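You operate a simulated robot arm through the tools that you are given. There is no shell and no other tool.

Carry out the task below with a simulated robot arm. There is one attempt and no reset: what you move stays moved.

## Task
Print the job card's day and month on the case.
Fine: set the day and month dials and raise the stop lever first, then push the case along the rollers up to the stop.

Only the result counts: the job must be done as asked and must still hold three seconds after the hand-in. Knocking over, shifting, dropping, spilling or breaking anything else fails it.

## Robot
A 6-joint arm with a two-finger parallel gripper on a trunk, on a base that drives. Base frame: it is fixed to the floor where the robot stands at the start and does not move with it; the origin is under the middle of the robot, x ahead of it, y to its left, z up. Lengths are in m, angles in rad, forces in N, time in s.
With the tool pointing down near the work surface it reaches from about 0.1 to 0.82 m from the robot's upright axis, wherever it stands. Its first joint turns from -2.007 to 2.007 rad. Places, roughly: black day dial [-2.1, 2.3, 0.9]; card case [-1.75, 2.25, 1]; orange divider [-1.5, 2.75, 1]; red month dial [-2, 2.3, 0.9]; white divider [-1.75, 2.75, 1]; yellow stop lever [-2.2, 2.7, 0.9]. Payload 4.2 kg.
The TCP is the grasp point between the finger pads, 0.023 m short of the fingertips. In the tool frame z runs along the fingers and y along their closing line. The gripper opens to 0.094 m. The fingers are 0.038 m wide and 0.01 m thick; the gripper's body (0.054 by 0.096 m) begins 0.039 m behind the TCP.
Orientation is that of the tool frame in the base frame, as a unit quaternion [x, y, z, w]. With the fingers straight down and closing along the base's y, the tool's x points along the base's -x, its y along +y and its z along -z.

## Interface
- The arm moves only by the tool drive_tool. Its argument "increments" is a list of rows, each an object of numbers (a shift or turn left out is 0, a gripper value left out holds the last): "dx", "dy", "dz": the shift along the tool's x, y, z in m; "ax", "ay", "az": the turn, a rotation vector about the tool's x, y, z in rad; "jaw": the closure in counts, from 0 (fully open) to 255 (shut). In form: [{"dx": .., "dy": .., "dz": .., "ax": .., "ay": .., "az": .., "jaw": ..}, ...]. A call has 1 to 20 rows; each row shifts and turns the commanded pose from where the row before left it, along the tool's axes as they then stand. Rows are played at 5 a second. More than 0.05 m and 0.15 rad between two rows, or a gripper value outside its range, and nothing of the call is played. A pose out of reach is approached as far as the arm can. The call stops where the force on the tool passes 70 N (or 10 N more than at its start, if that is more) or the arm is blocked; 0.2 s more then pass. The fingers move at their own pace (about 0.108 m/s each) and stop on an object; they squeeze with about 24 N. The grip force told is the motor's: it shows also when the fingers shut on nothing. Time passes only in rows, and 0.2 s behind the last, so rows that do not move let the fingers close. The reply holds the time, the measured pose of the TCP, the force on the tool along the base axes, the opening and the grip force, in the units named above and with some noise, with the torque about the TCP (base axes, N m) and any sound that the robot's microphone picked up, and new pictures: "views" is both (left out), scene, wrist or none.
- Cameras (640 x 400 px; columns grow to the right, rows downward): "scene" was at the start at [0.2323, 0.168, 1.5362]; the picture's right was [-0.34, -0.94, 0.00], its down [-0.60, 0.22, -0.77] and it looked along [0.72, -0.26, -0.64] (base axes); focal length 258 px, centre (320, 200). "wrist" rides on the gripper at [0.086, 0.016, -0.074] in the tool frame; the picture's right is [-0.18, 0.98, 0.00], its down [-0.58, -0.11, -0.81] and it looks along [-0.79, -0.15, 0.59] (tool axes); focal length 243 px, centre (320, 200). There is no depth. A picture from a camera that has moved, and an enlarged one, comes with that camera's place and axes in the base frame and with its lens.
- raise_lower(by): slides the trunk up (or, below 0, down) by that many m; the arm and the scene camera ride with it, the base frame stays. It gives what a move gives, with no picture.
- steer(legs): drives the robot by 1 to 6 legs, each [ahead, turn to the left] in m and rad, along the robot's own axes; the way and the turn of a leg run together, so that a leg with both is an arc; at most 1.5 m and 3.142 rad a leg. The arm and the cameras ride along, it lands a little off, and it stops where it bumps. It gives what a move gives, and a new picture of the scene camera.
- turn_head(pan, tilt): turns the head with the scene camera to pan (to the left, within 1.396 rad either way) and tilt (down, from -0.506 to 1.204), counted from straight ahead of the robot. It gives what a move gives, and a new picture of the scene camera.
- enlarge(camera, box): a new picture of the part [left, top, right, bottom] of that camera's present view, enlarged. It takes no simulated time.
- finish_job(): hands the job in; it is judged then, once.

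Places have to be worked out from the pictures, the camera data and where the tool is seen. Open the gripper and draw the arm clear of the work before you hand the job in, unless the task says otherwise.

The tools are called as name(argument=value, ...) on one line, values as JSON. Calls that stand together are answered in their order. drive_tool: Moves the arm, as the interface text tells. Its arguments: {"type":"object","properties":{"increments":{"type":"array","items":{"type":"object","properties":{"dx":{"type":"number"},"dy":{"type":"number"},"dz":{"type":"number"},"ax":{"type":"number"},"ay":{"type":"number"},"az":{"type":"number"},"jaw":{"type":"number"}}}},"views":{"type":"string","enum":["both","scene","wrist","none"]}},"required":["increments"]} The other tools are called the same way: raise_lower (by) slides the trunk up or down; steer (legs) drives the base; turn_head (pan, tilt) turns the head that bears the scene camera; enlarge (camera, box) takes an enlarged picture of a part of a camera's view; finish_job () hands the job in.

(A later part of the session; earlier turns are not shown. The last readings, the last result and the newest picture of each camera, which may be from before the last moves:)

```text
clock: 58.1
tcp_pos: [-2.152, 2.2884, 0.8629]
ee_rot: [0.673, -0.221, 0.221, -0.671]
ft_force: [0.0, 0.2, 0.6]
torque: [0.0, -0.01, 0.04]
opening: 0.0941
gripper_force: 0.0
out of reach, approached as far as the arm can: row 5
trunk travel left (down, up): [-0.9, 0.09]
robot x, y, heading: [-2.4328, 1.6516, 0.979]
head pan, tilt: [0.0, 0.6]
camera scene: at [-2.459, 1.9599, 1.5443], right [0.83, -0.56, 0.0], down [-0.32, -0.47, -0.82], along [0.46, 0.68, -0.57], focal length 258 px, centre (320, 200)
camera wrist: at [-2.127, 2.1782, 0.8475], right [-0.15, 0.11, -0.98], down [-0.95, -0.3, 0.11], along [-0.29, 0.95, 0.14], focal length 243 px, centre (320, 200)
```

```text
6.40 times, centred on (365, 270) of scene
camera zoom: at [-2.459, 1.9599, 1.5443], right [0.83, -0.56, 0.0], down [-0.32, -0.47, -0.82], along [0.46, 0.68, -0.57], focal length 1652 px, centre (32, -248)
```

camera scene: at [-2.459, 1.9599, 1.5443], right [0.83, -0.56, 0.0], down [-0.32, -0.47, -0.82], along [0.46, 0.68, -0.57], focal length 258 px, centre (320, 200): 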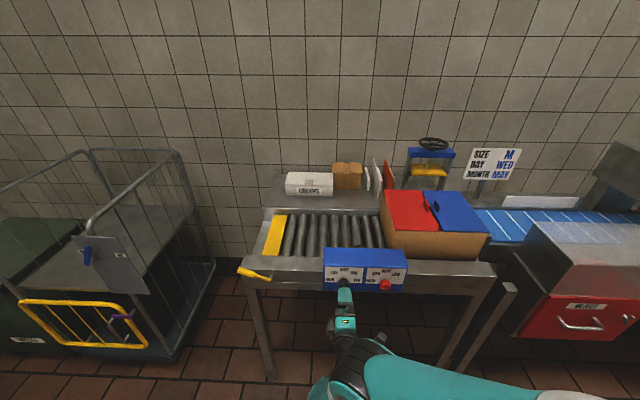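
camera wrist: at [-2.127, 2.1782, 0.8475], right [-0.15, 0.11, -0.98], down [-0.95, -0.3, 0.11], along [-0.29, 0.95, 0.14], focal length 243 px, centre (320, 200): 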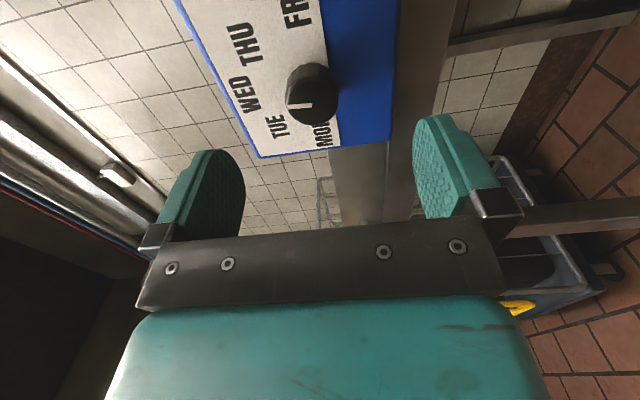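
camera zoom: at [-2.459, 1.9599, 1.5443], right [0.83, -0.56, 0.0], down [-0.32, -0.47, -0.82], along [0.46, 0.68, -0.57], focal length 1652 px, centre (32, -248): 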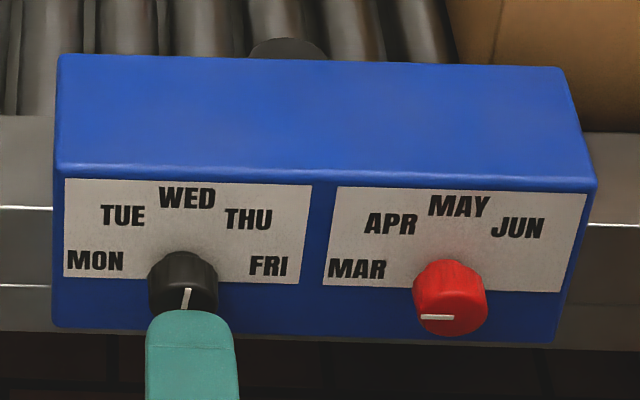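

The black pointer now stands at WED. I turn the tool back by 90° and shift 0.127 m to the right, in front of the red month knob.

drive_tool(increments=[{"az": -0.1428}, {"az": -0.1428}, {"az": -0.1428}, {"az": -0.1428}, {"az": -0.1428}, {"az": -0.1428}, {"az": -0.1428}, {"az": -0.1428}, {"az": -0.1428}, {"az": -0.1428}, {"az": -0.1428}, {"dy": 0.0423, "dx": 0.0017}, {"dy": 0.0423, "dx": 0.0017}, {"dy": 0.0423, "dx": 0.0017}], views="both")

enlarge(camera="wrist", box=[200, 0, 440, 150])

enlarge(camera="scene", box=[315, 240, 415, 300])

```text
clock: 61.1
tcp_pos: [-2.0418, 2.2538, 0.842]
ee_rot: [0.631, 0.321, 0.631, -0.318]
ft_force: [0.5, -0.4, 0.9]
torque: [-0.02, 0.02, -0.03]
opening: 0.0939
gripper_force: 0.0
out of reach, approached as far as the arm can: row 12, 13, 14
trunk travel left (down, up): [-0.9, 0.09]
robot x, y, heading: [-2.4339, 1.6497, 0.978]
head pan, tilt: [0.0, 0.6]
camera scene: at [-2.4599, 1.9597, 1.5443], right [0.83, -0.56, 0.0], down [-0.32, -0.47, -0.83], along [0.46, 0.68, -0.56], focal length 258 px, centre (320, 200)
camera wrist: at [-2.0727, 2.1843, 0.9278], right [0.79, -0.58, -0.18], down [-0.56, -0.59, -0.58], along [0.23, 0.56, -0.79], focal length 243 px, centre (320, 200)
```

scene: 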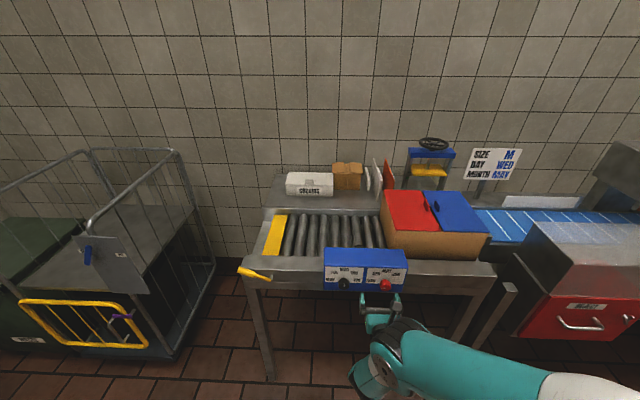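
wrist: 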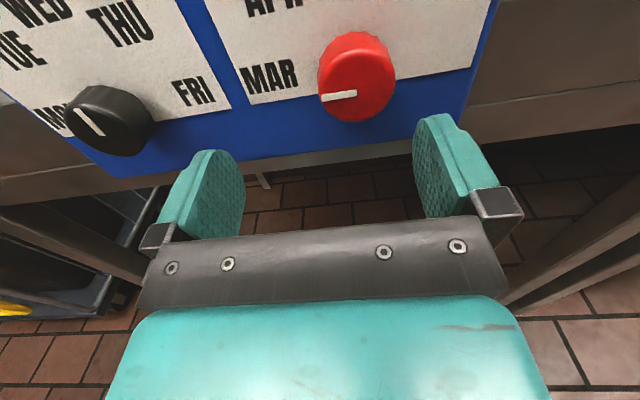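

```text
2.67 times, centred on (320, 75) of wrist
camera zoom: at [-2.0727, 2.1843, 0.9278], right [0.79, -0.58, -0.18], down [-0.56, -0.59, -0.58], along [0.23, 0.56, -0.79], focal length 647 px, centre (320, 533)
```

zoom: 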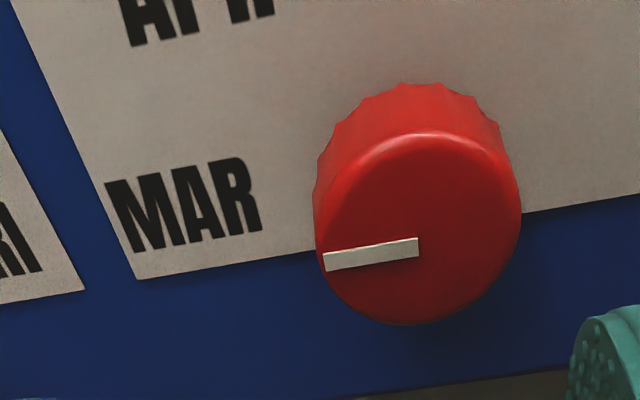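

```text
6.40 times, centred on (365, 270) of scene
camera zoom: at [-2.4599, 1.9597, 1.5443], right [0.83, -0.56, 0.0], down [-0.32, -0.47, -0.83], along [0.46, 0.68, -0.56], focal length 1652 px, centre (32, -248)
```

zoom: 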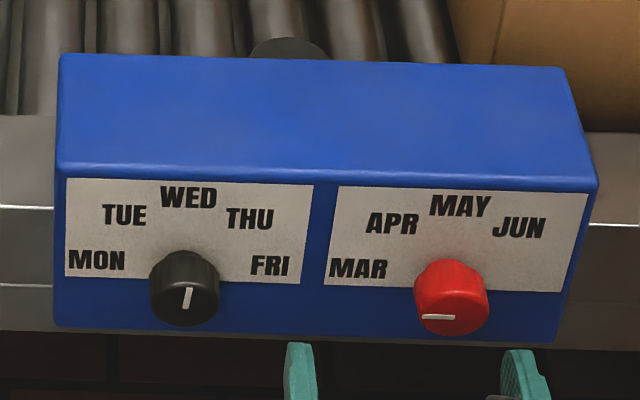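

The black pointer may be a few degrees right of vertical; I enlarge strongly to judge it.

enlarge(camera="scene", box=[330, 262, 360, 294])

enlarge(camera="wrist", box=[30, 50, 190, 170])

```text
12.50 times, centred on (345, 278) of scene
camera zoom: at [-2.4599, 1.9597, 1.5443], right [0.83, -0.56, 0.0], down [-0.32, -0.47, -0.83], along [0.46, 0.68, -0.56], focal length 3227 px, centre (8, -775)
```

zoom: 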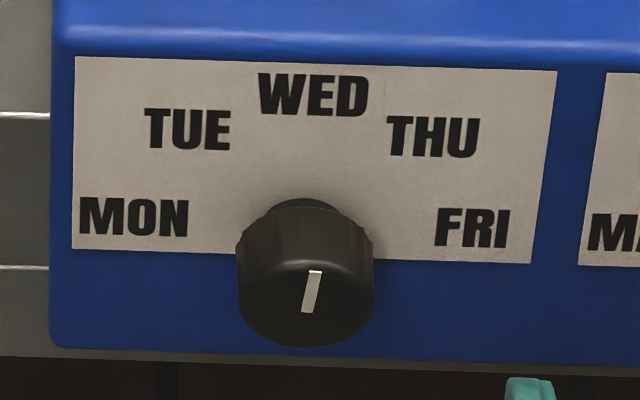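

```text
3.33 times, centred on (110, 110) of wrist
camera zoom: at [-2.0727, 2.1843, 0.9278], right [0.79, -0.58, -0.18], down [-0.56, -0.59, -0.58], along [0.23, 0.56, -0.79], focal length 809 px, centre (1020, 500)
```

zoom: 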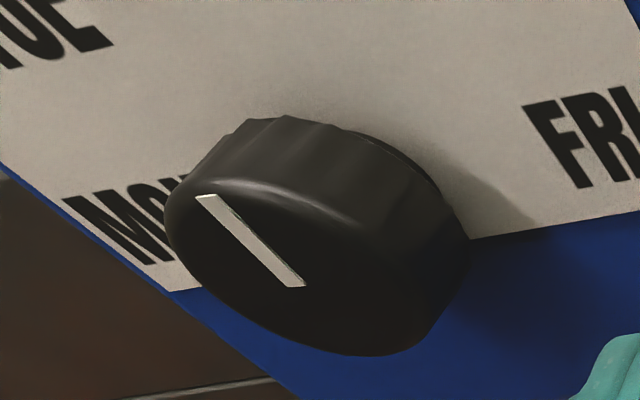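

The black pointer is about 4–5° past vertical at WED – I'll touch that up afterwards. Now I centre on the red knob: up 26 mm, right 20 mm, then slightly forward.

drive_tool(increments=[{"dx": 0.026, "dy": 0.02}, {"dz": 0.012}], views="wrist")

enlarge(camera="wrist", box=[220, 90, 420, 215])

```text
clock: 61.7
tcp_pos: [-2.0127, 2.2654, 0.8545]
ee_rot: [0.631, 0.32, 0.631, -0.319]
ft_force: [-0.4, -0.2, 0.0]
torque: [0.03, -0.03, -0.04]
opening: 0.0941
gripper_force: 0.0
out of reach, approached as far as the arm can: row 1
trunk travel left (down, up): [-0.9, 0.09]
robot x, y, heading: [-2.4326, 1.6471, 0.979]
head pan, tilt: [0.0, 0.6]
camera wrist: at [-2.0446, 2.197, 0.9419], right [0.79, -0.58, -0.18], down [-0.56, -0.59, -0.58], along [0.23, 0.56, -0.79], focal length 243 px, centre (320, 200)
```

wrist: 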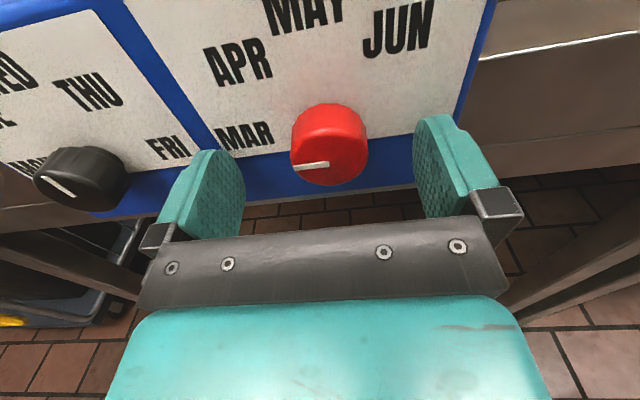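

```text
3.20 times, centred on (320, 152) of wrist
camera zoom: at [-2.0446, 2.197, 0.9419], right [0.79, -0.58, -0.18], down [-0.56, -0.59, -0.58], along [0.23, 0.56, -0.79], focal length 776 px, centre (320, 352)
```

zoom: 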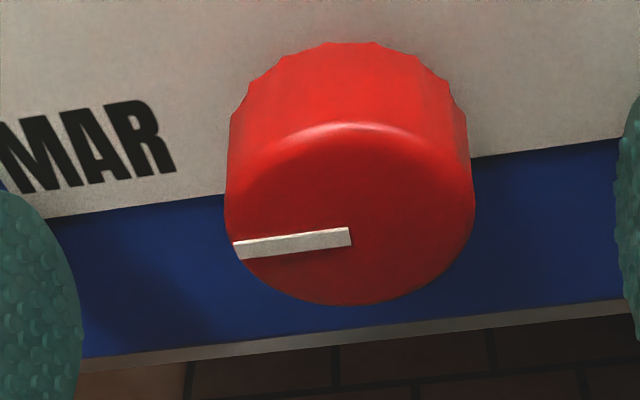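

The fingers already straddle the red knob at about the right depth; the knob centre is ~5 mm to the right and ~8 mm above the tool axis. I correct that and look again before closing.

drive_tool(increments=[{"dx": 0.008, "dy": 0.0055}], views="wrist")

enlarge(camera="wrist", box=[220, 90, 420, 215])

```text
clock: 62.1
tcp_pos: [-2.0091, 2.2621, 0.8645]
ee_rot: [0.631, 0.32, 0.631, -0.318]
ft_force: [-0.7, 0.0, 0.0]
torque: [-0.01, 0.0, -0.02]
opening: 0.0941
gripper_force: 0.1
trunk travel left (down, up): [-0.9, 0.09]
robot x, y, heading: [-2.433, 1.6524, 0.978]
head pan, tilt: [0.0, 0.6]
camera wrist: at [-2.0405, 2.1933, 0.9498], right [0.79, -0.58, -0.18], down [-0.57, -0.59, -0.58], along [0.23, 0.56, -0.79], focal length 243 px, centre (320, 200)
```

wrist: 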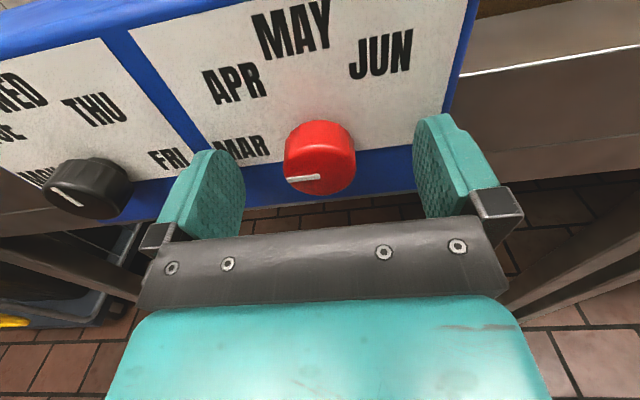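

```text
3.20 times, centred on (320, 152) of wrist
camera zoom: at [-2.0405, 2.1933, 0.9498], right [0.79, -0.58, -0.18], down [-0.57, -0.59, -0.58], along [0.23, 0.56, -0.79], focal length 776 px, centre (320, 352)
```

zoom: 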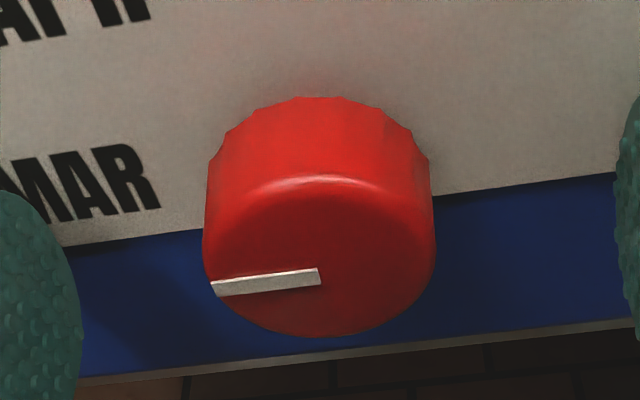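

The red knob is now centred between the fingers. I close on it.

drive_tool(increments=[{"jaw": 150}, {"jaw": 255}, {"jaw": 255}, {"jaw": 255}], views="wrist")

enlarge(camera="wrist", box=[220, 90, 420, 215])

```text
clock: 63.1
tcp_pos: [-2.0073, 2.2612, 0.8643]
ee_rot: [0.631, 0.32, 0.631, -0.318]
ft_force: [8.0, -3.8, 2.4]
torque: [-0.22, 0.18, 0.21]
opening: 0.0339
gripper_force: 44.9
trunk travel left (down, up): [-0.9, 0.09]
robot x, y, heading: [-2.4317, 1.648, 0.975]
head pan, tilt: [0.0, 0.6]
camera wrist: at [-2.04, 2.1929, 0.9499], right [0.79, -0.58, -0.18], down [-0.57, -0.59, -0.58], along [0.23, 0.56, -0.79], focal length 243 px, centre (320, 200)
```

wrist: 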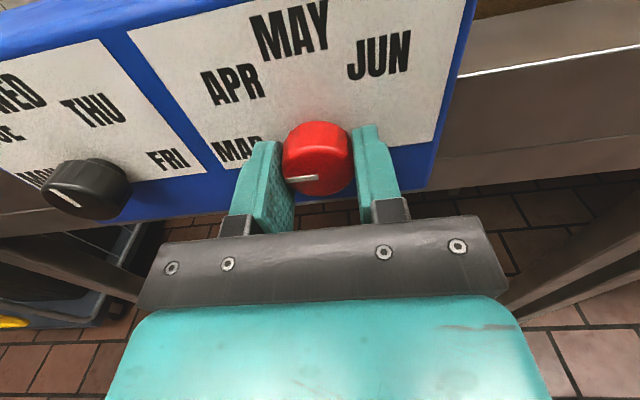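

```text
3.20 times, centred on (320, 152) of wrist
camera zoom: at [-2.04, 2.1929, 0.9499], right [0.79, -0.58, -0.18], down [-0.57, -0.59, -0.58], along [0.23, 0.56, -0.79], focal length 776 px, centre (320, 352)
```

zoom: 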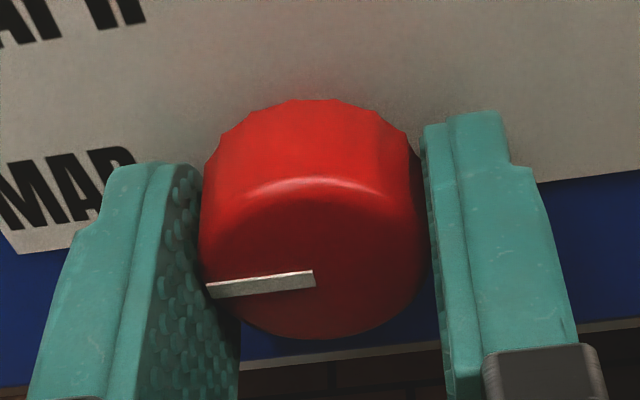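

The grip is firm with a small sideways load, which I relieve by 1.5 mm. Then I turn the knob clockwise by 1.53 rad in two calls.

drive_tool(increments=[{"dy": 0.0015, "az": 0.1}, {"az": 0.1}, {"az": 0.1}, {"az": 0.1}, {"az": 0.1}, {"az": 0.1}, {"az": 0.1}, {"az": 0.1}], views="none")

drive_tool(increments=[{"az": 0.1}, {"az": 0.1}, {"az": 0.1}, {"az": 0.1}, {"az": 0.1}, {"az": 0.1}, {"az": 0.1}, {"az": 0.03}], views="wrist")

enlarge(camera="wrist", box=[220, 90, 420, 215])

```text
clock: 64.9
tcp_pos: [-2.0116, 2.2644, 0.8645]
ee_rot: [0.704, 0.05, 0.456, -0.542]
ft_force: [-24.0, -3.1, 25.9]
torque: [-0.45, 0.17, 0.3]
opening: 0.0337
gripper_force: 45.1
trunk travel left (down, up): [-0.9, 0.09]
robot x, y, heading: [-2.432, 1.6485, 0.981]
head pan, tilt: [0.0, 0.6]
```

```text
clock: 66.7
tcp_pos: [-2.0081, 2.2622, 0.8676]
ee_rot: [0.674, -0.203, 0.237, -0.67]
ft_force: [-24.7, -7.8, 57.9]
torque: [0.09, -0.15, 0.42]
opening: 0.033
gripper_force: 45.0
trunk travel left (down, up): [-0.9, 0.09]
robot x, y, heading: [-2.4285, 1.6505, 0.977]
head pan, tilt: [0.0, 0.6]
camera wrist: at [-1.9832, 2.1518, 0.8548], right [-0.1, 0.09, -0.99], down [-0.95, -0.3, 0.07], along [-0.29, 0.95, 0.12], focal length 243 px, centre (320, 200)
```

wrist: 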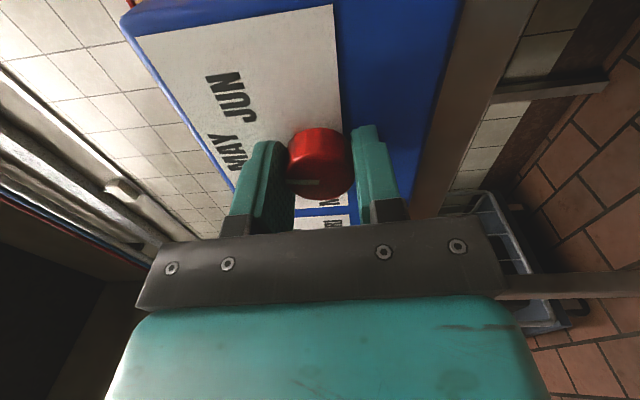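

```text
3.20 times, centred on (320, 152) of wrist
camera zoom: at [-1.9832, 2.1518, 0.8548], right [-0.1, 0.09, -0.99], down [-0.95, -0.3, 0.07], along [-0.29, 0.95, 0.12], focal length 776 px, centre (320, 352)
```

zoom: 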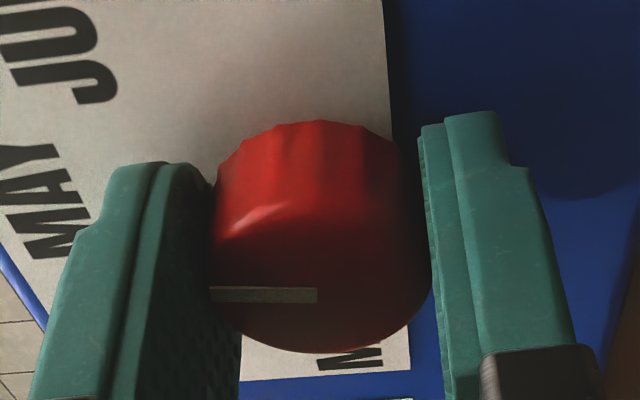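

During the turn the knob rolled about 12° extra along the more loaded pad because the tool axis was a few mm off the knob's axis; the pointer is now about 10° past MAY. I release, back off a little and look.

drive_tool(increments=[{"jaw": 0}, {"jaw": 0}, {"jaw": 0}, {"dz": -0.03}, {"dz": -0.01}], views="both")

enlarge(camera="wrist", box=[220, 30, 420, 155])

enlarge(camera="scene", box=[365, 262, 410, 294])

```text
clock: 67.9
tcp_pos: [-2.0225, 2.2504, 0.8466]
ee_rot: [0.677, -0.206, 0.235, -0.666]
ft_force: [-0.5, -0.1, 0.5]
torque: [0.01, -0.01, 0.03]
opening: 0.0941
gripper_force: 0.1
out of reach, approached as far as the arm can: row 4, 5
trunk travel left (down, up): [-0.9, 0.09]
robot x, y, heading: [-2.434, 1.6494, 0.978]
head pan, tilt: [0.0, 0.6]
camera scene: at [-2.4596, 1.9599, 1.5443], right [0.83, -0.56, 0.0], down [-0.32, -0.47, -0.83], along [0.46, 0.68, -0.56], focal length 258 px, centre (320, 200)
camera wrist: at [-1.9976, 2.1403, 0.8345], right [-0.12, 0.08, -0.99], down [-0.95, -0.3, 0.09], along [-0.29, 0.95, 0.11], focal length 243 px, centre (320, 200)
```

scene: 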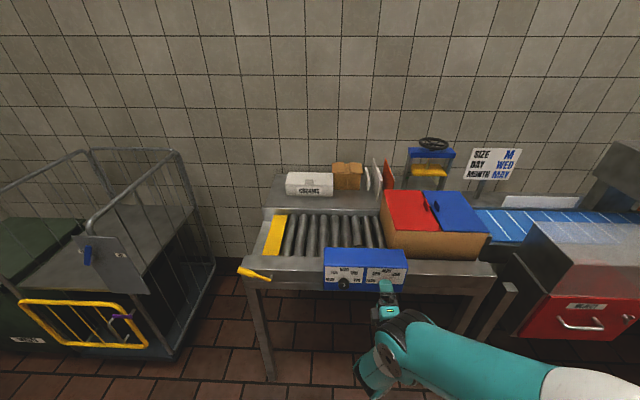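
wrist: 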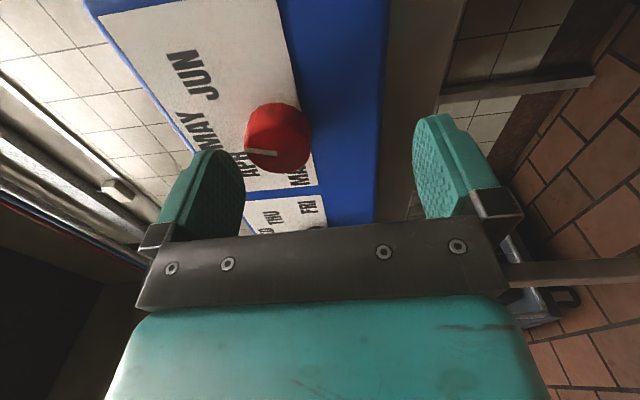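

```text
3.20 times, centred on (320, 92) of wrist
camera zoom: at [-1.9976, 2.1403, 0.8345], right [-0.12, 0.08, -0.99], down [-0.95, -0.3, 0.09], along [-0.29, 0.95, 0.11], focal length 776 px, centre (320, 544)
```

zoom: 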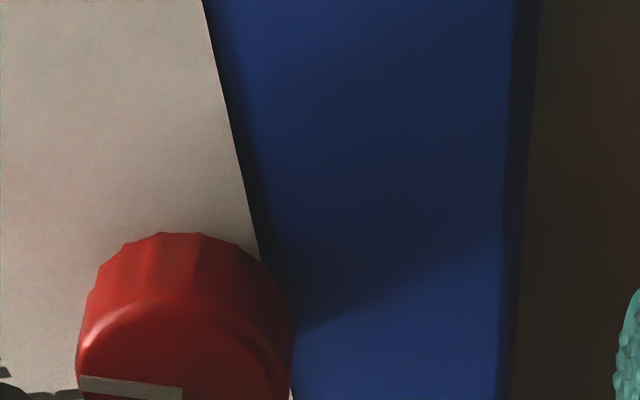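

```text
12.50 times, centred on (388, 278) of scene
camera zoom: at [-2.4596, 1.9599, 1.5443], right [0.83, -0.56, 0.0], down [-0.32, -0.47, -0.83], along [0.46, 0.68, -0.56], focal length 3227 px, centre (-524, -775)
```

zoom: 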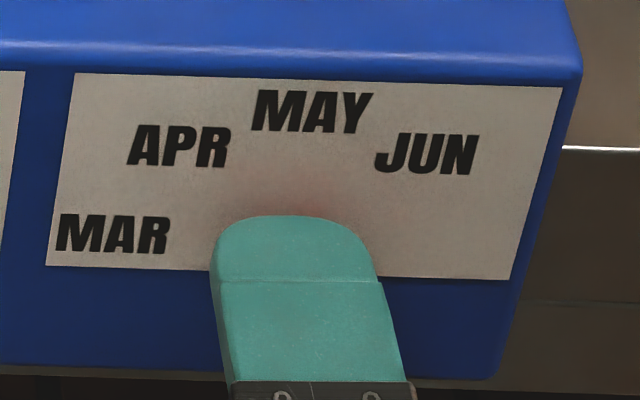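

The red knob sits at about +20° now. I re-centre on it at the same tool angle (using the previous gripped readings: centre z ≈ 0.8676), to re-grip and turn it back by the excess.

drive_tool(increments=[{"dx": 0.005, "dy": -0.0205, "dz": 0.016}], views="wrist")

enlarge(camera="wrist", box=[220, 90, 420, 215])

```text
clock: 68.3
tcp_pos: [-2.0096, 2.2625, 0.8674]
ee_rot: [0.677, -0.207, 0.233, -0.667]
ft_force: [0.7, -0.5, -0.4]
torque: [0.01, 0.02, 0.0]
opening: 0.094
gripper_force: 0.0
trunk travel left (down, up): [-0.9, 0.09]
robot x, y, heading: [-2.4334, 1.6486, 0.982]
head pan, tilt: [0.0, 0.6]
camera wrist: at [-1.9842, 2.1516, 0.8549], right [-0.12, 0.08, -0.99], down [-0.95, -0.3, 0.09], along [-0.29, 0.95, 0.11], focal length 243 px, centre (320, 200)
```

wrist: 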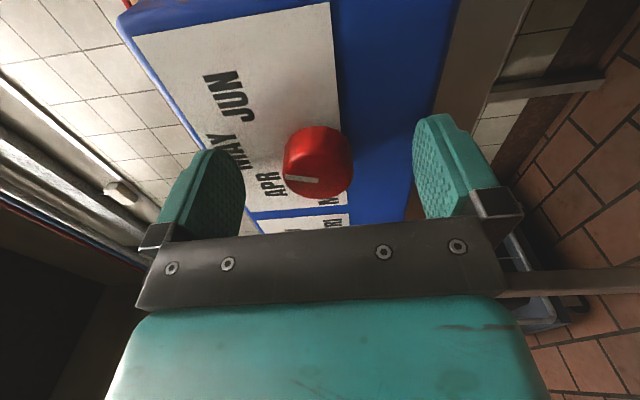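

```text
3.20 times, centred on (320, 152) of wrist
camera zoom: at [-1.9842, 2.1516, 0.8549], right [-0.12, 0.08, -0.99], down [-0.95, -0.3, 0.09], along [-0.29, 0.95, 0.11], focal length 776 px, centre (320, 352)
```

zoom: 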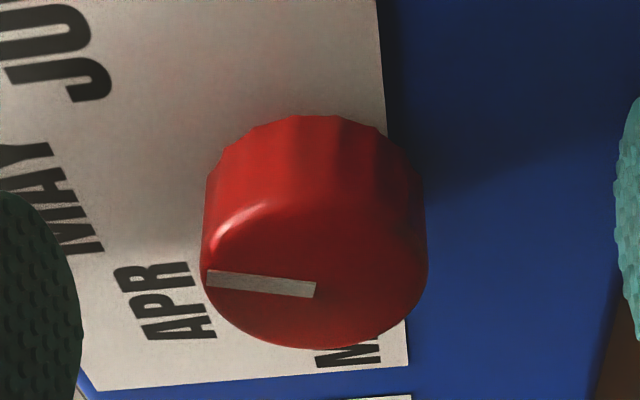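

The view confirms the red pointer at about +18°. The knob is well centred, so I close on it and check the load before turning back.

drive_tool(increments=[{"jaw": 150}, {"jaw": 255}, {"jaw": 255}, {"jaw": 255}], views="wrist")

enlarge(camera="wrist", box=[220, 90, 420, 215])

```text
clock: 69.3
tcp_pos: [-2.0096, 2.263, 0.8683]
ee_rot: [0.677, -0.206, 0.236, -0.666]
ft_force: [3.0, -1.4, 4.7]
torque: [0.25, -0.2, 0.24]
opening: 0.0339
gripper_force: 45.7
trunk travel left (down, up): [-0.9, 0.09]
robot x, y, heading: [-2.4284, 1.6484, 0.972]
head pan, tilt: [0.0, 0.6]
camera wrist: at [-1.984, 2.1517, 0.8553], right [-0.11, 0.08, -0.99], down [-0.95, -0.3, 0.08], along [-0.29, 0.95, 0.11], focal length 243 px, centre (320, 200)
```

wrist: 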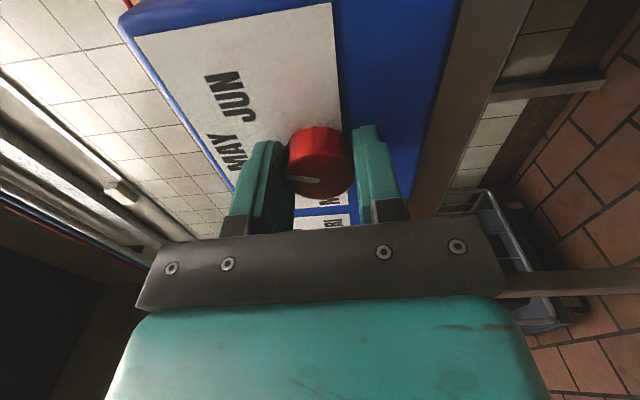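

```text
3.20 times, centred on (320, 152) of wrist
camera zoom: at [-1.984, 2.1517, 0.8553], right [-0.11, 0.08, -0.99], down [-0.95, -0.3, 0.08], along [-0.29, 0.95, 0.11], focal length 776 px, centre (320, 352)
```

zoom: 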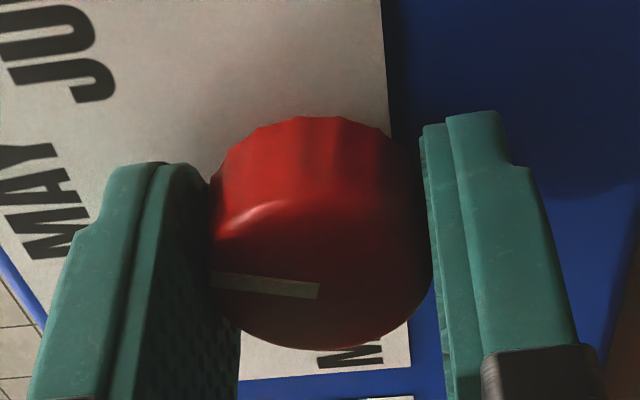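

Loads are small (about 5 N). I turn back counter-clockwise by 0.3 rad and check the pointer.

drive_tool(increments=[{"az": -0.1}, {"az": -0.1}, {"az": -0.1}], views="wrist")

enlarge(camera="wrist", box=[220, 90, 420, 215])

```text
clock: 70.1
tcp_pos: [-2.0087, 2.2624, 0.8669]
ee_rot: [0.7, -0.103, 0.332, -0.624]
ft_force: [21.8, 11.9, 2.3]
torque: [0.1, -0.04, 1.01]
opening: 0.0338
gripper_force: 44.9
trunk travel left (down, up): [-0.9, 0.09]
robot x, y, heading: [-2.4345, 1.6491, 0.976]
head pan, tilt: [0.0, 0.6]
camera wrist: at [-1.9843, 2.1517, 0.8812], right [0.13, -0.09, -0.99], down [-0.95, -0.3, -0.09], along [-0.29, 0.95, -0.13], focal length 243 px, centre (320, 200)
```

wrist: 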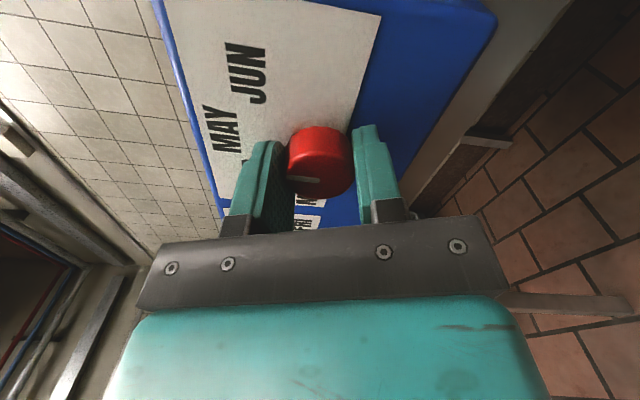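

```text
3.20 times, centred on (320, 152) of wrist
camera zoom: at [-1.9843, 2.1517, 0.8812], right [0.13, -0.09, -0.99], down [-0.95, -0.3, -0.09], along [-0.29, 0.95, -0.13], focal length 776 px, centre (320, 352)
```

zoom: 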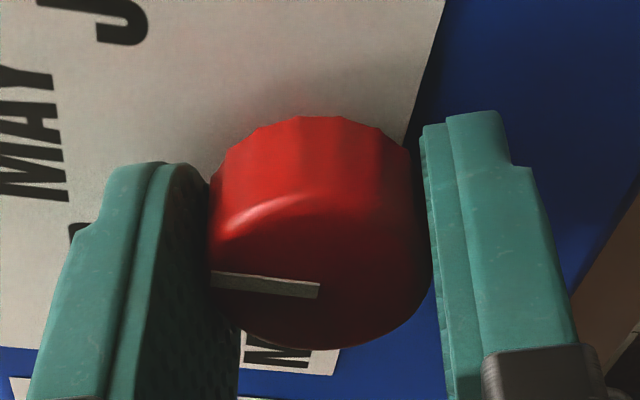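

The pointer followed and should now be vertical (within about 1°). Before releasing I relieve the remaining side and axial load a little.

drive_tool(increments=[{"dx": 0.0006, "dz": 0.0012}, {}], views="none")

```text
clock: 70.7
tcp_pos: [-2.0093, 2.2629, 0.8684]
ee_rot: [0.7, -0.103, 0.332, -0.623]
ft_force: [3.5, 1.1, 4.3]
torque: [0.48, -0.37, -1.18]
opening: 0.0337
gripper_force: 44.3
trunk travel left (down, up): [-0.9, 0.09]
robot x, y, heading: [-2.431, 1.6499, 0.976]
head pan, tilt: [0.0, 0.6]
```

Loads are down to a few newtons. I open the fingers and back off slightly to check.

drive_tool(increments=[{"jaw": 0}, {"jaw": 0}, {"jaw": 0}], views="wrist")

enlarge(camera="wrist", box=[220, 90, 420, 215])

```text
clock: 71.5
tcp_pos: [-2.0086, 2.2621, 0.8673]
ee_rot: [0.7, -0.102, 0.332, -0.624]
ft_force: [-0.7, 0.3, 0.4]
torque: [-0.03, -0.01, 0.01]
opening: 0.094
gripper_force: 0.0
trunk travel left (down, up): [-0.9, 0.09]
robot x, y, heading: [-2.4331, 1.6528, 0.978]
head pan, tilt: [0.0, 0.6]
camera wrist: at [-1.9839, 2.152, 0.8812], right [0.13, -0.09, -0.99], down [-0.95, -0.3, -0.09], along [-0.29, 0.95, -0.13], focal length 243 px, centre (320, 200)
```

wrist: 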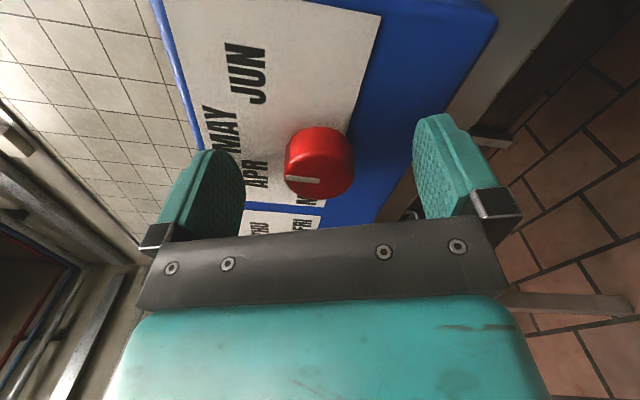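

```text
3.20 times, centred on (320, 152) of wrist
camera zoom: at [-1.9839, 2.152, 0.8812], right [0.13, -0.09, -0.99], down [-0.95, -0.3, -0.09], along [-0.29, 0.95, -0.13], focal length 776 px, centre (320, 352)
```

zoom: 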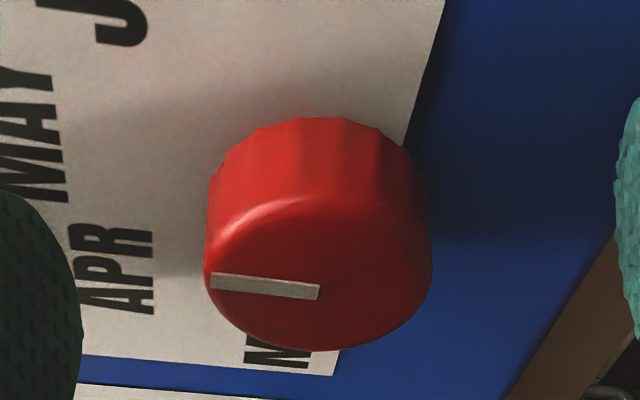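

The red pointer now stands at MAY within about 1°. I move over to the black knob again to remove its 4–5° excess.

drive_tool(increments=[{"dx": -0.01, "dz": -0.02}, {"dx": -0.02, "dz": -0.015}, {"dx": -0.0311, "dy": -0.0146}, {"dx": -0.0311, "dy": -0.0146}, {"dx": -0.0311, "dy": -0.0146}], views="both")

enlarge(camera="wrist", box=[220, 60, 420, 185])

enlarge(camera="scene", box=[365, 262, 410, 294])

```text
clock: 72.7
tcp_pos: [-2.1321, 2.3221, 0.8583]
ee_rot: [0.701, -0.102, 0.332, -0.623]
ft_force: [0.0, -0.3, -0.4]
torque: [0.0, 0.02, 0.05]
opening: 0.094
gripper_force: 0.1
out of reach, approached as far as the arm can: row 1, 2
trunk travel left (down, up): [-0.9, 0.09]
robot x, y, heading: [-2.4334, 1.6516, 0.971]
head pan, tilt: [0.0, 0.6]
camera scene: at [-2.4592, 1.9598, 1.5443], right [0.83, -0.56, 0.0], down [-0.32, -0.47, -0.82], along [0.46, 0.68, -0.57], focal length 258 px, centre (320, 200)
camera wrist: at [-2.1065, 2.2122, 0.8723], right [0.13, -0.1, -0.99], down [-0.95, -0.3, -0.09], along [-0.29, 0.95, -0.13], focal length 243 px, centre (320, 200)
```

scene: 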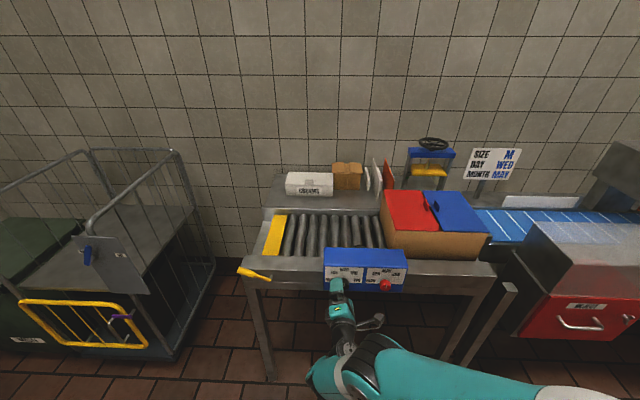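
wrist: 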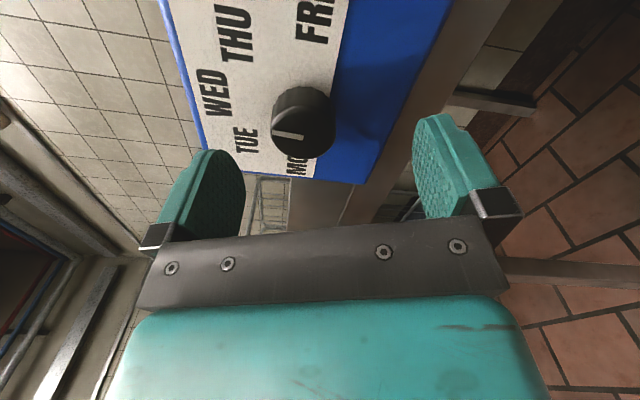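

```text
3.20 times, centred on (320, 122) of wrist
camera zoom: at [-2.1065, 2.2122, 0.8723], right [0.13, -0.1, -0.99], down [-0.95, -0.3, -0.09], along [-0.29, 0.95, -0.13], focal length 776 px, centre (320, 448)
```

zoom: 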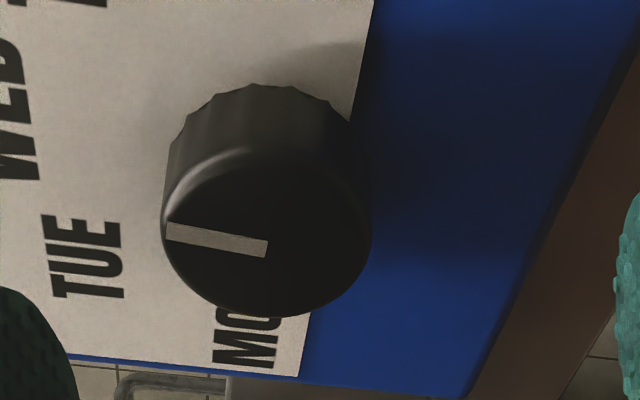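

```text
12.50 times, centred on (388, 278) of scene
camera zoom: at [-2.4592, 1.9598, 1.5443], right [0.83, -0.56, 0.0], down [-0.32, -0.47, -0.82], along [0.46, 0.68, -0.57], focal length 3227 px, centre (-524, -775)
```

zoom: 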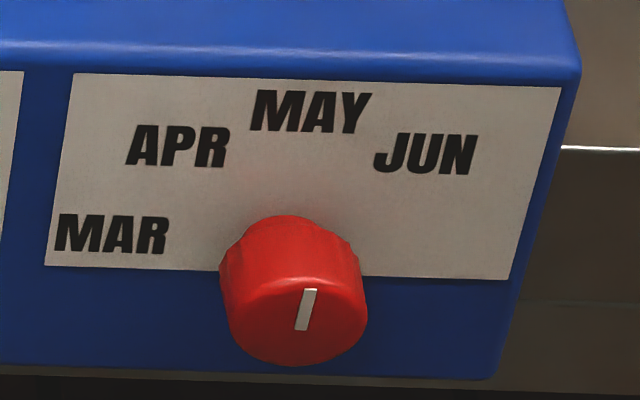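

Red is at MAY (about +1–2°); black is +3–5° past WED. I centre on the black knob for a small touch-up.

drive_tool(increments=[{"dx": 0.006, "dy": -0.008}, {"dz": 0.026}], views="wrist")

enlarge(camera="wrist", box=[220, 90, 420, 215])

```text
clock: 73.3
tcp_pos: [-2.1151, 2.3414, 0.8684]
ee_rot: [0.7, -0.102, 0.331, -0.624]
ft_force: [0.3, 0.1, -0.3]
torque: [0.01, 0.02, 0.0]
opening: 0.0938
gripper_force: 0.1
trunk travel left (down, up): [-0.9, 0.09]
robot x, y, heading: [-2.4316, 1.6485, 0.978]
head pan, tilt: [0.0, 0.6]
camera wrist: at [-2.0897, 2.2315, 0.8822], right [0.13, -0.1, -0.99], down [-0.95, -0.3, -0.09], along [-0.29, 0.95, -0.13], focal length 243 px, centre (320, 200)
```

wrist: 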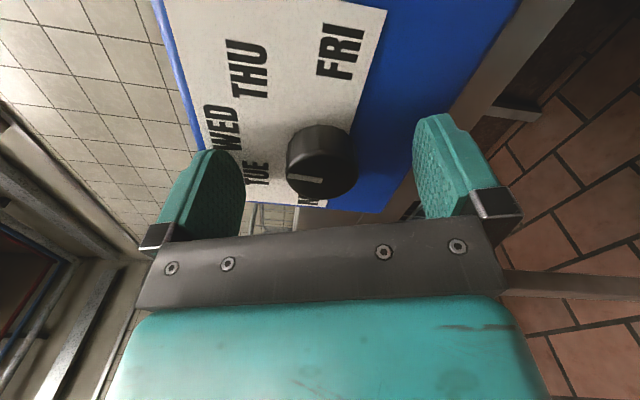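

```text
3.20 times, centred on (320, 152) of wrist
camera zoom: at [-2.0897, 2.2315, 0.8822], right [0.13, -0.1, -0.99], down [-0.95, -0.3, -0.09], along [-0.29, 0.95, -0.13], focal length 776 px, centre (320, 352)
```

zoom: 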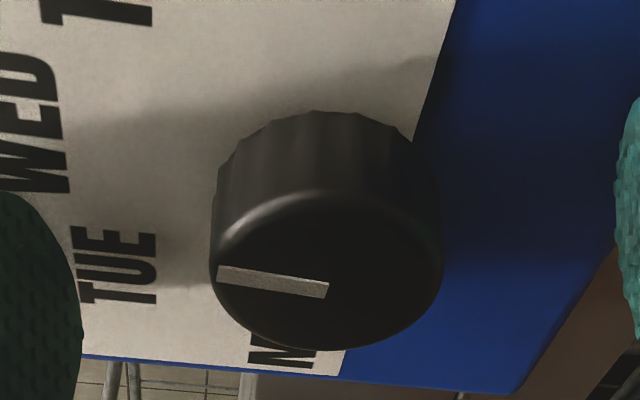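

At the same tool angle the black tick is about 4° more clockwise than the red one. I grip, turn back 0.08 rad, relieve and release.

drive_tool(increments=[{"jaw": 150}, {"jaw": 255}, {"jaw": 255}, {"jaw": 255}, {"az": -0.04}, {"az": -0.045}], views="wrist")

enlarge(camera="wrist", box=[220, 90, 420, 215])

```text
clock: 74.7
tcp_pos: [-2.1142, 2.342, 0.8662]
ee_rot: [0.705, -0.072, 0.357, -0.608]
ft_force: [-0.2, -1.6, -17.5]
torque: [0.76, -0.44, -0.7]
opening: 0.0337
gripper_force: 45.1
trunk travel left (down, up): [-0.9, 0.09]
robot x, y, heading: [-2.4364, 1.6472, 0.977]
head pan, tilt: [0.0, 0.6]
camera wrist: at [-2.09, 2.232, 0.8882], right [0.19, -0.15, -0.97], down [-0.94, -0.31, -0.14], along [-0.28, 0.94, -0.2], focal length 243 px, centre (320, 200)
```

wrist: 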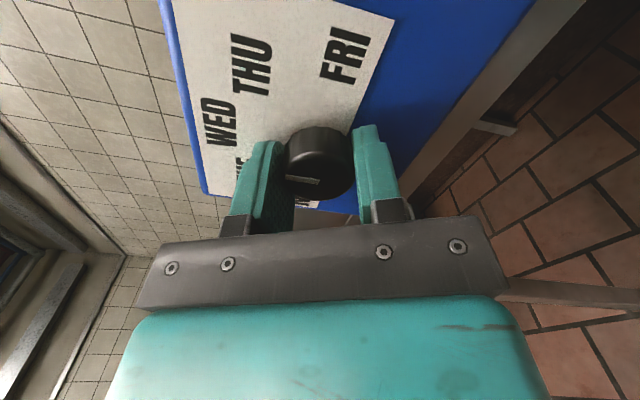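

```text
3.20 times, centred on (320, 152) of wrist
camera zoom: at [-2.09, 2.232, 0.8882], right [0.19, -0.15, -0.97], down [-0.94, -0.31, -0.14], along [-0.28, 0.94, -0.2], focal length 776 px, centre (320, 352)
```

zoom: 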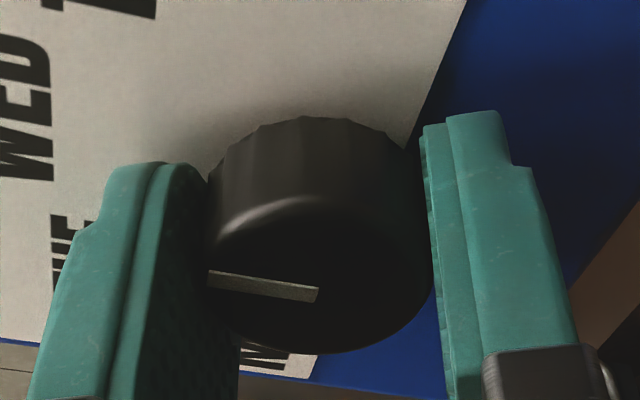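

The pointer is now within about 1° of vertical. I relieve the 17 N vertical load and release.

drive_tool(increments=[{"dy": 0.001}, {}], views="none")

drive_tool(increments=[{"jaw": 0}, {"jaw": 0}, {"jaw": 0}, {"dz": -0.03}, {"dz": -0.02}], views="both")

enlarge(camera="scene", box=[330, 262, 360, 294])

enlarge(camera="wrist", box=[200, 40, 400, 165])

```text
clock: 75.3
tcp_pos: [-2.1137, 2.3423, 0.8657]
ee_rot: [0.705, -0.072, 0.358, -0.609]
ft_force: [-5.1, -5.9, -13.2]
torque: [0.06, -0.02, -0.41]
opening: 0.0343
gripper_force: 45.1
trunk travel left (down, up): [-0.9, 0.09]
robot x, y, heading: [-2.4375, 1.6481, 0.975]
head pan, tilt: [0.0, 0.6]
```

```text
clock: 76.5
tcp_pos: [-2.1418, 2.301, 0.8674]
ee_rot: [0.704, -0.073, 0.358, -0.609]
ft_force: [0.6, 0.3, -0.1]
torque: [0.0, 0.01, 0.02]
opening: 0.0943
gripper_force: 0.0
trunk travel left (down, up): [-0.9, 0.09]
robot x, y, heading: [-2.4342, 1.6474, 0.974]
head pan, tilt: [0.0, 0.6]
camera scene: at [-2.4593, 1.96, 1.5443], right [0.83, -0.56, 0.0], down [-0.32, -0.47, -0.82], along [0.46, 0.68, -0.57], focal length 258 px, centre (320, 200)
camera wrist: at [-2.1184, 2.1916, 0.8879], right [0.19, -0.14, -0.97], down [-0.94, -0.31, -0.14], along [-0.28, 0.94, -0.19], focal length 243 px, centre (320, 200)
```

scene: 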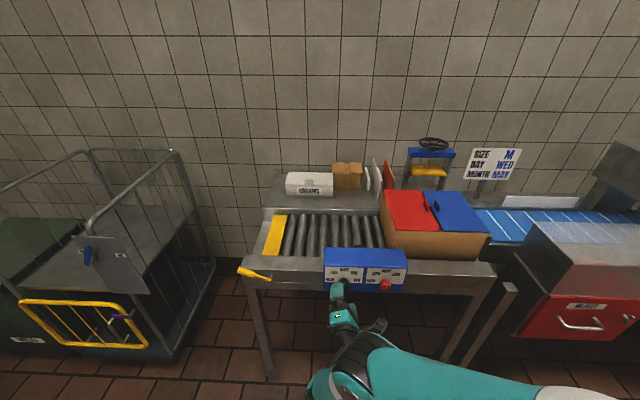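
wrist: 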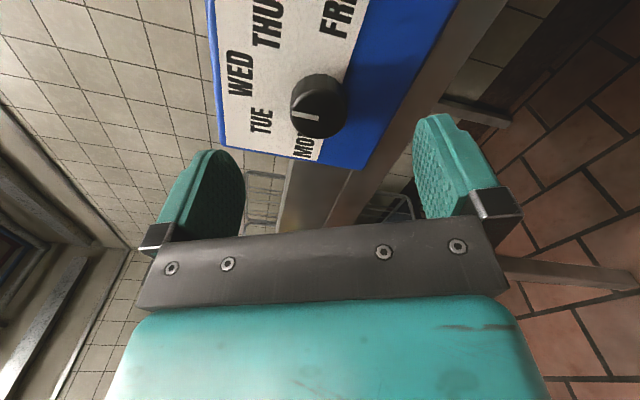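

```text
12.50 times, centred on (345, 278) of scene
camera zoom: at [-2.4593, 1.96, 1.5443], right [0.83, -0.56, 0.0], down [-0.32, -0.47, -0.82], along [0.46, 0.68, -0.57], focal length 3227 px, centre (8, -775)
```

zoom: 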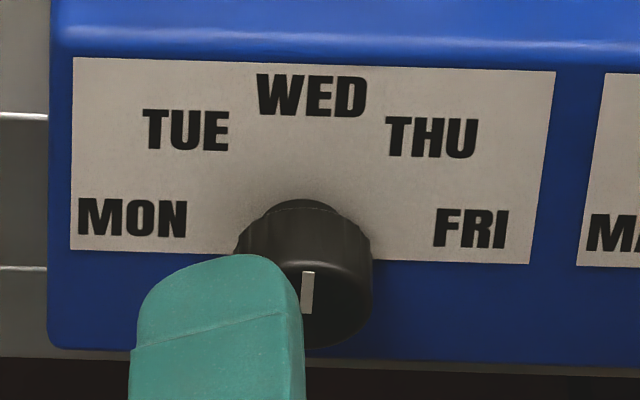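

```text
3.20 times, centred on (300, 102) of wrist
camera zoom: at [-2.1184, 2.1916, 0.8879], right [0.19, -0.14, -0.97], down [-0.94, -0.31, -0.14], along [-0.28, 0.94, -0.19], focal length 776 px, centre (384, 512)
```

zoom: 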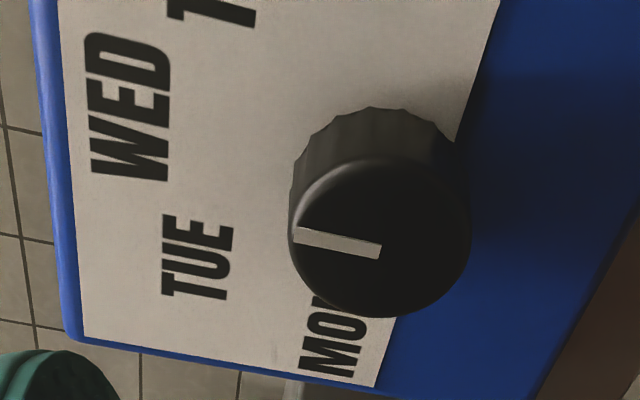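

Both pointers now stand vertical: WED and MAY. Next the stop lever: I turn the tool back to camera-up and shift left to view the lever.

drive_tool(increments=[{"az": -0.1419}, {"az": -0.1419}, {"az": -0.1419}, {"az": -0.1419}, {"az": -0.1419}, {"az": -0.1419}, {"az": -0.1419}, {"az": -0.1419}, {"dy": -0.045}, {"dy": -0.045}, {"dy": -0.045}, {"dy": -0.045}], views="both")

```text
clock: 79.1
tcp_pos: [-2.285, 2.3741, 0.9163]
ee_rot: [0.633, 0.318, 0.629, -0.321]
ft_force: [0.4, 0.5, -0.7]
torque: [0.01, 0.01, -0.01]
opening: 0.0942
gripper_force: 0.0
out of reach, approached as far as the arm can: row 11, 12
trunk travel left (down, up): [-0.9, 0.09]
robot x, y, heading: [-2.4331, 1.6524, 0.978]
head pan, tilt: [0.0, 0.6]
camera scene: at [-2.4593, 1.96, 1.5443], right [0.83, -0.56, 0.0], down [-0.32, -0.47, -0.82], along [0.46, 0.68, -0.57], focal length 258 px, centre (320, 200)
camera wrist: at [-2.3165, 2.3043, 1.0025], right [0.79, -0.58, -0.19], down [-0.57, -0.58, -0.58], along [0.22, 0.57, -0.79], focal length 243 px, centre (320, 200)
```

scene: 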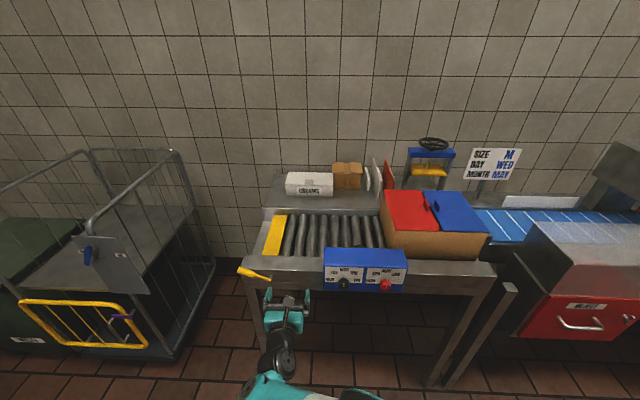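
wrist: 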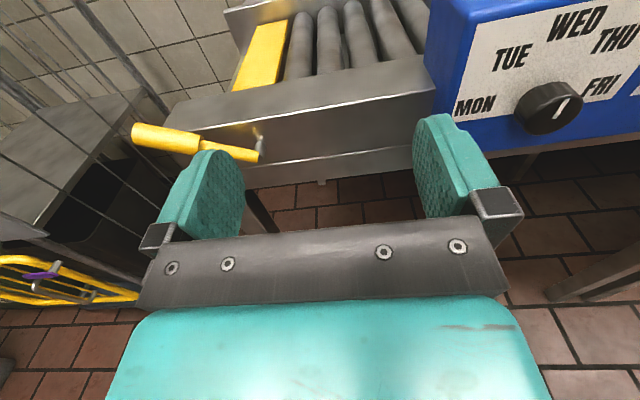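

The lever is in the wrist view. I enlarge in both cameras to triangulate its handle and pivot.

enlarge(camera="wrist", box=[110, 80, 310, 205])

enlarge(camera="scene", box=[225, 205, 325, 295])

```text
3.20 times, centred on (210, 142) of wrist
camera zoom: at [-2.3165, 2.3043, 1.0025], right [0.79, -0.58, -0.19], down [-0.57, -0.58, -0.58], along [0.22, 0.57, -0.79], focal length 776 px, centre (672, 384)
```

zoom: 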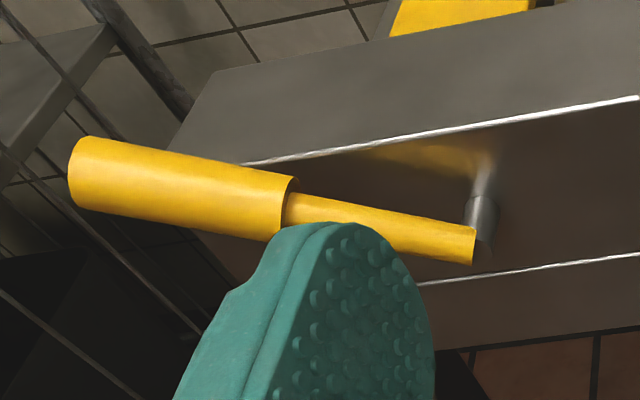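

```text
4.44 times, centred on (275, 250) of scene
camera zoom: at [-2.4593, 1.96, 1.5443], right [0.83, -0.56, 0.0], down [-0.32, -0.47, -0.82], along [0.46, 0.68, -0.57], focal length 1147 px, centre (520, -22)
```

zoom: 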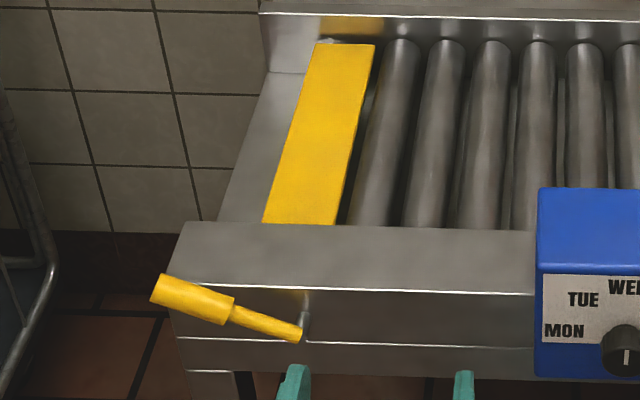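

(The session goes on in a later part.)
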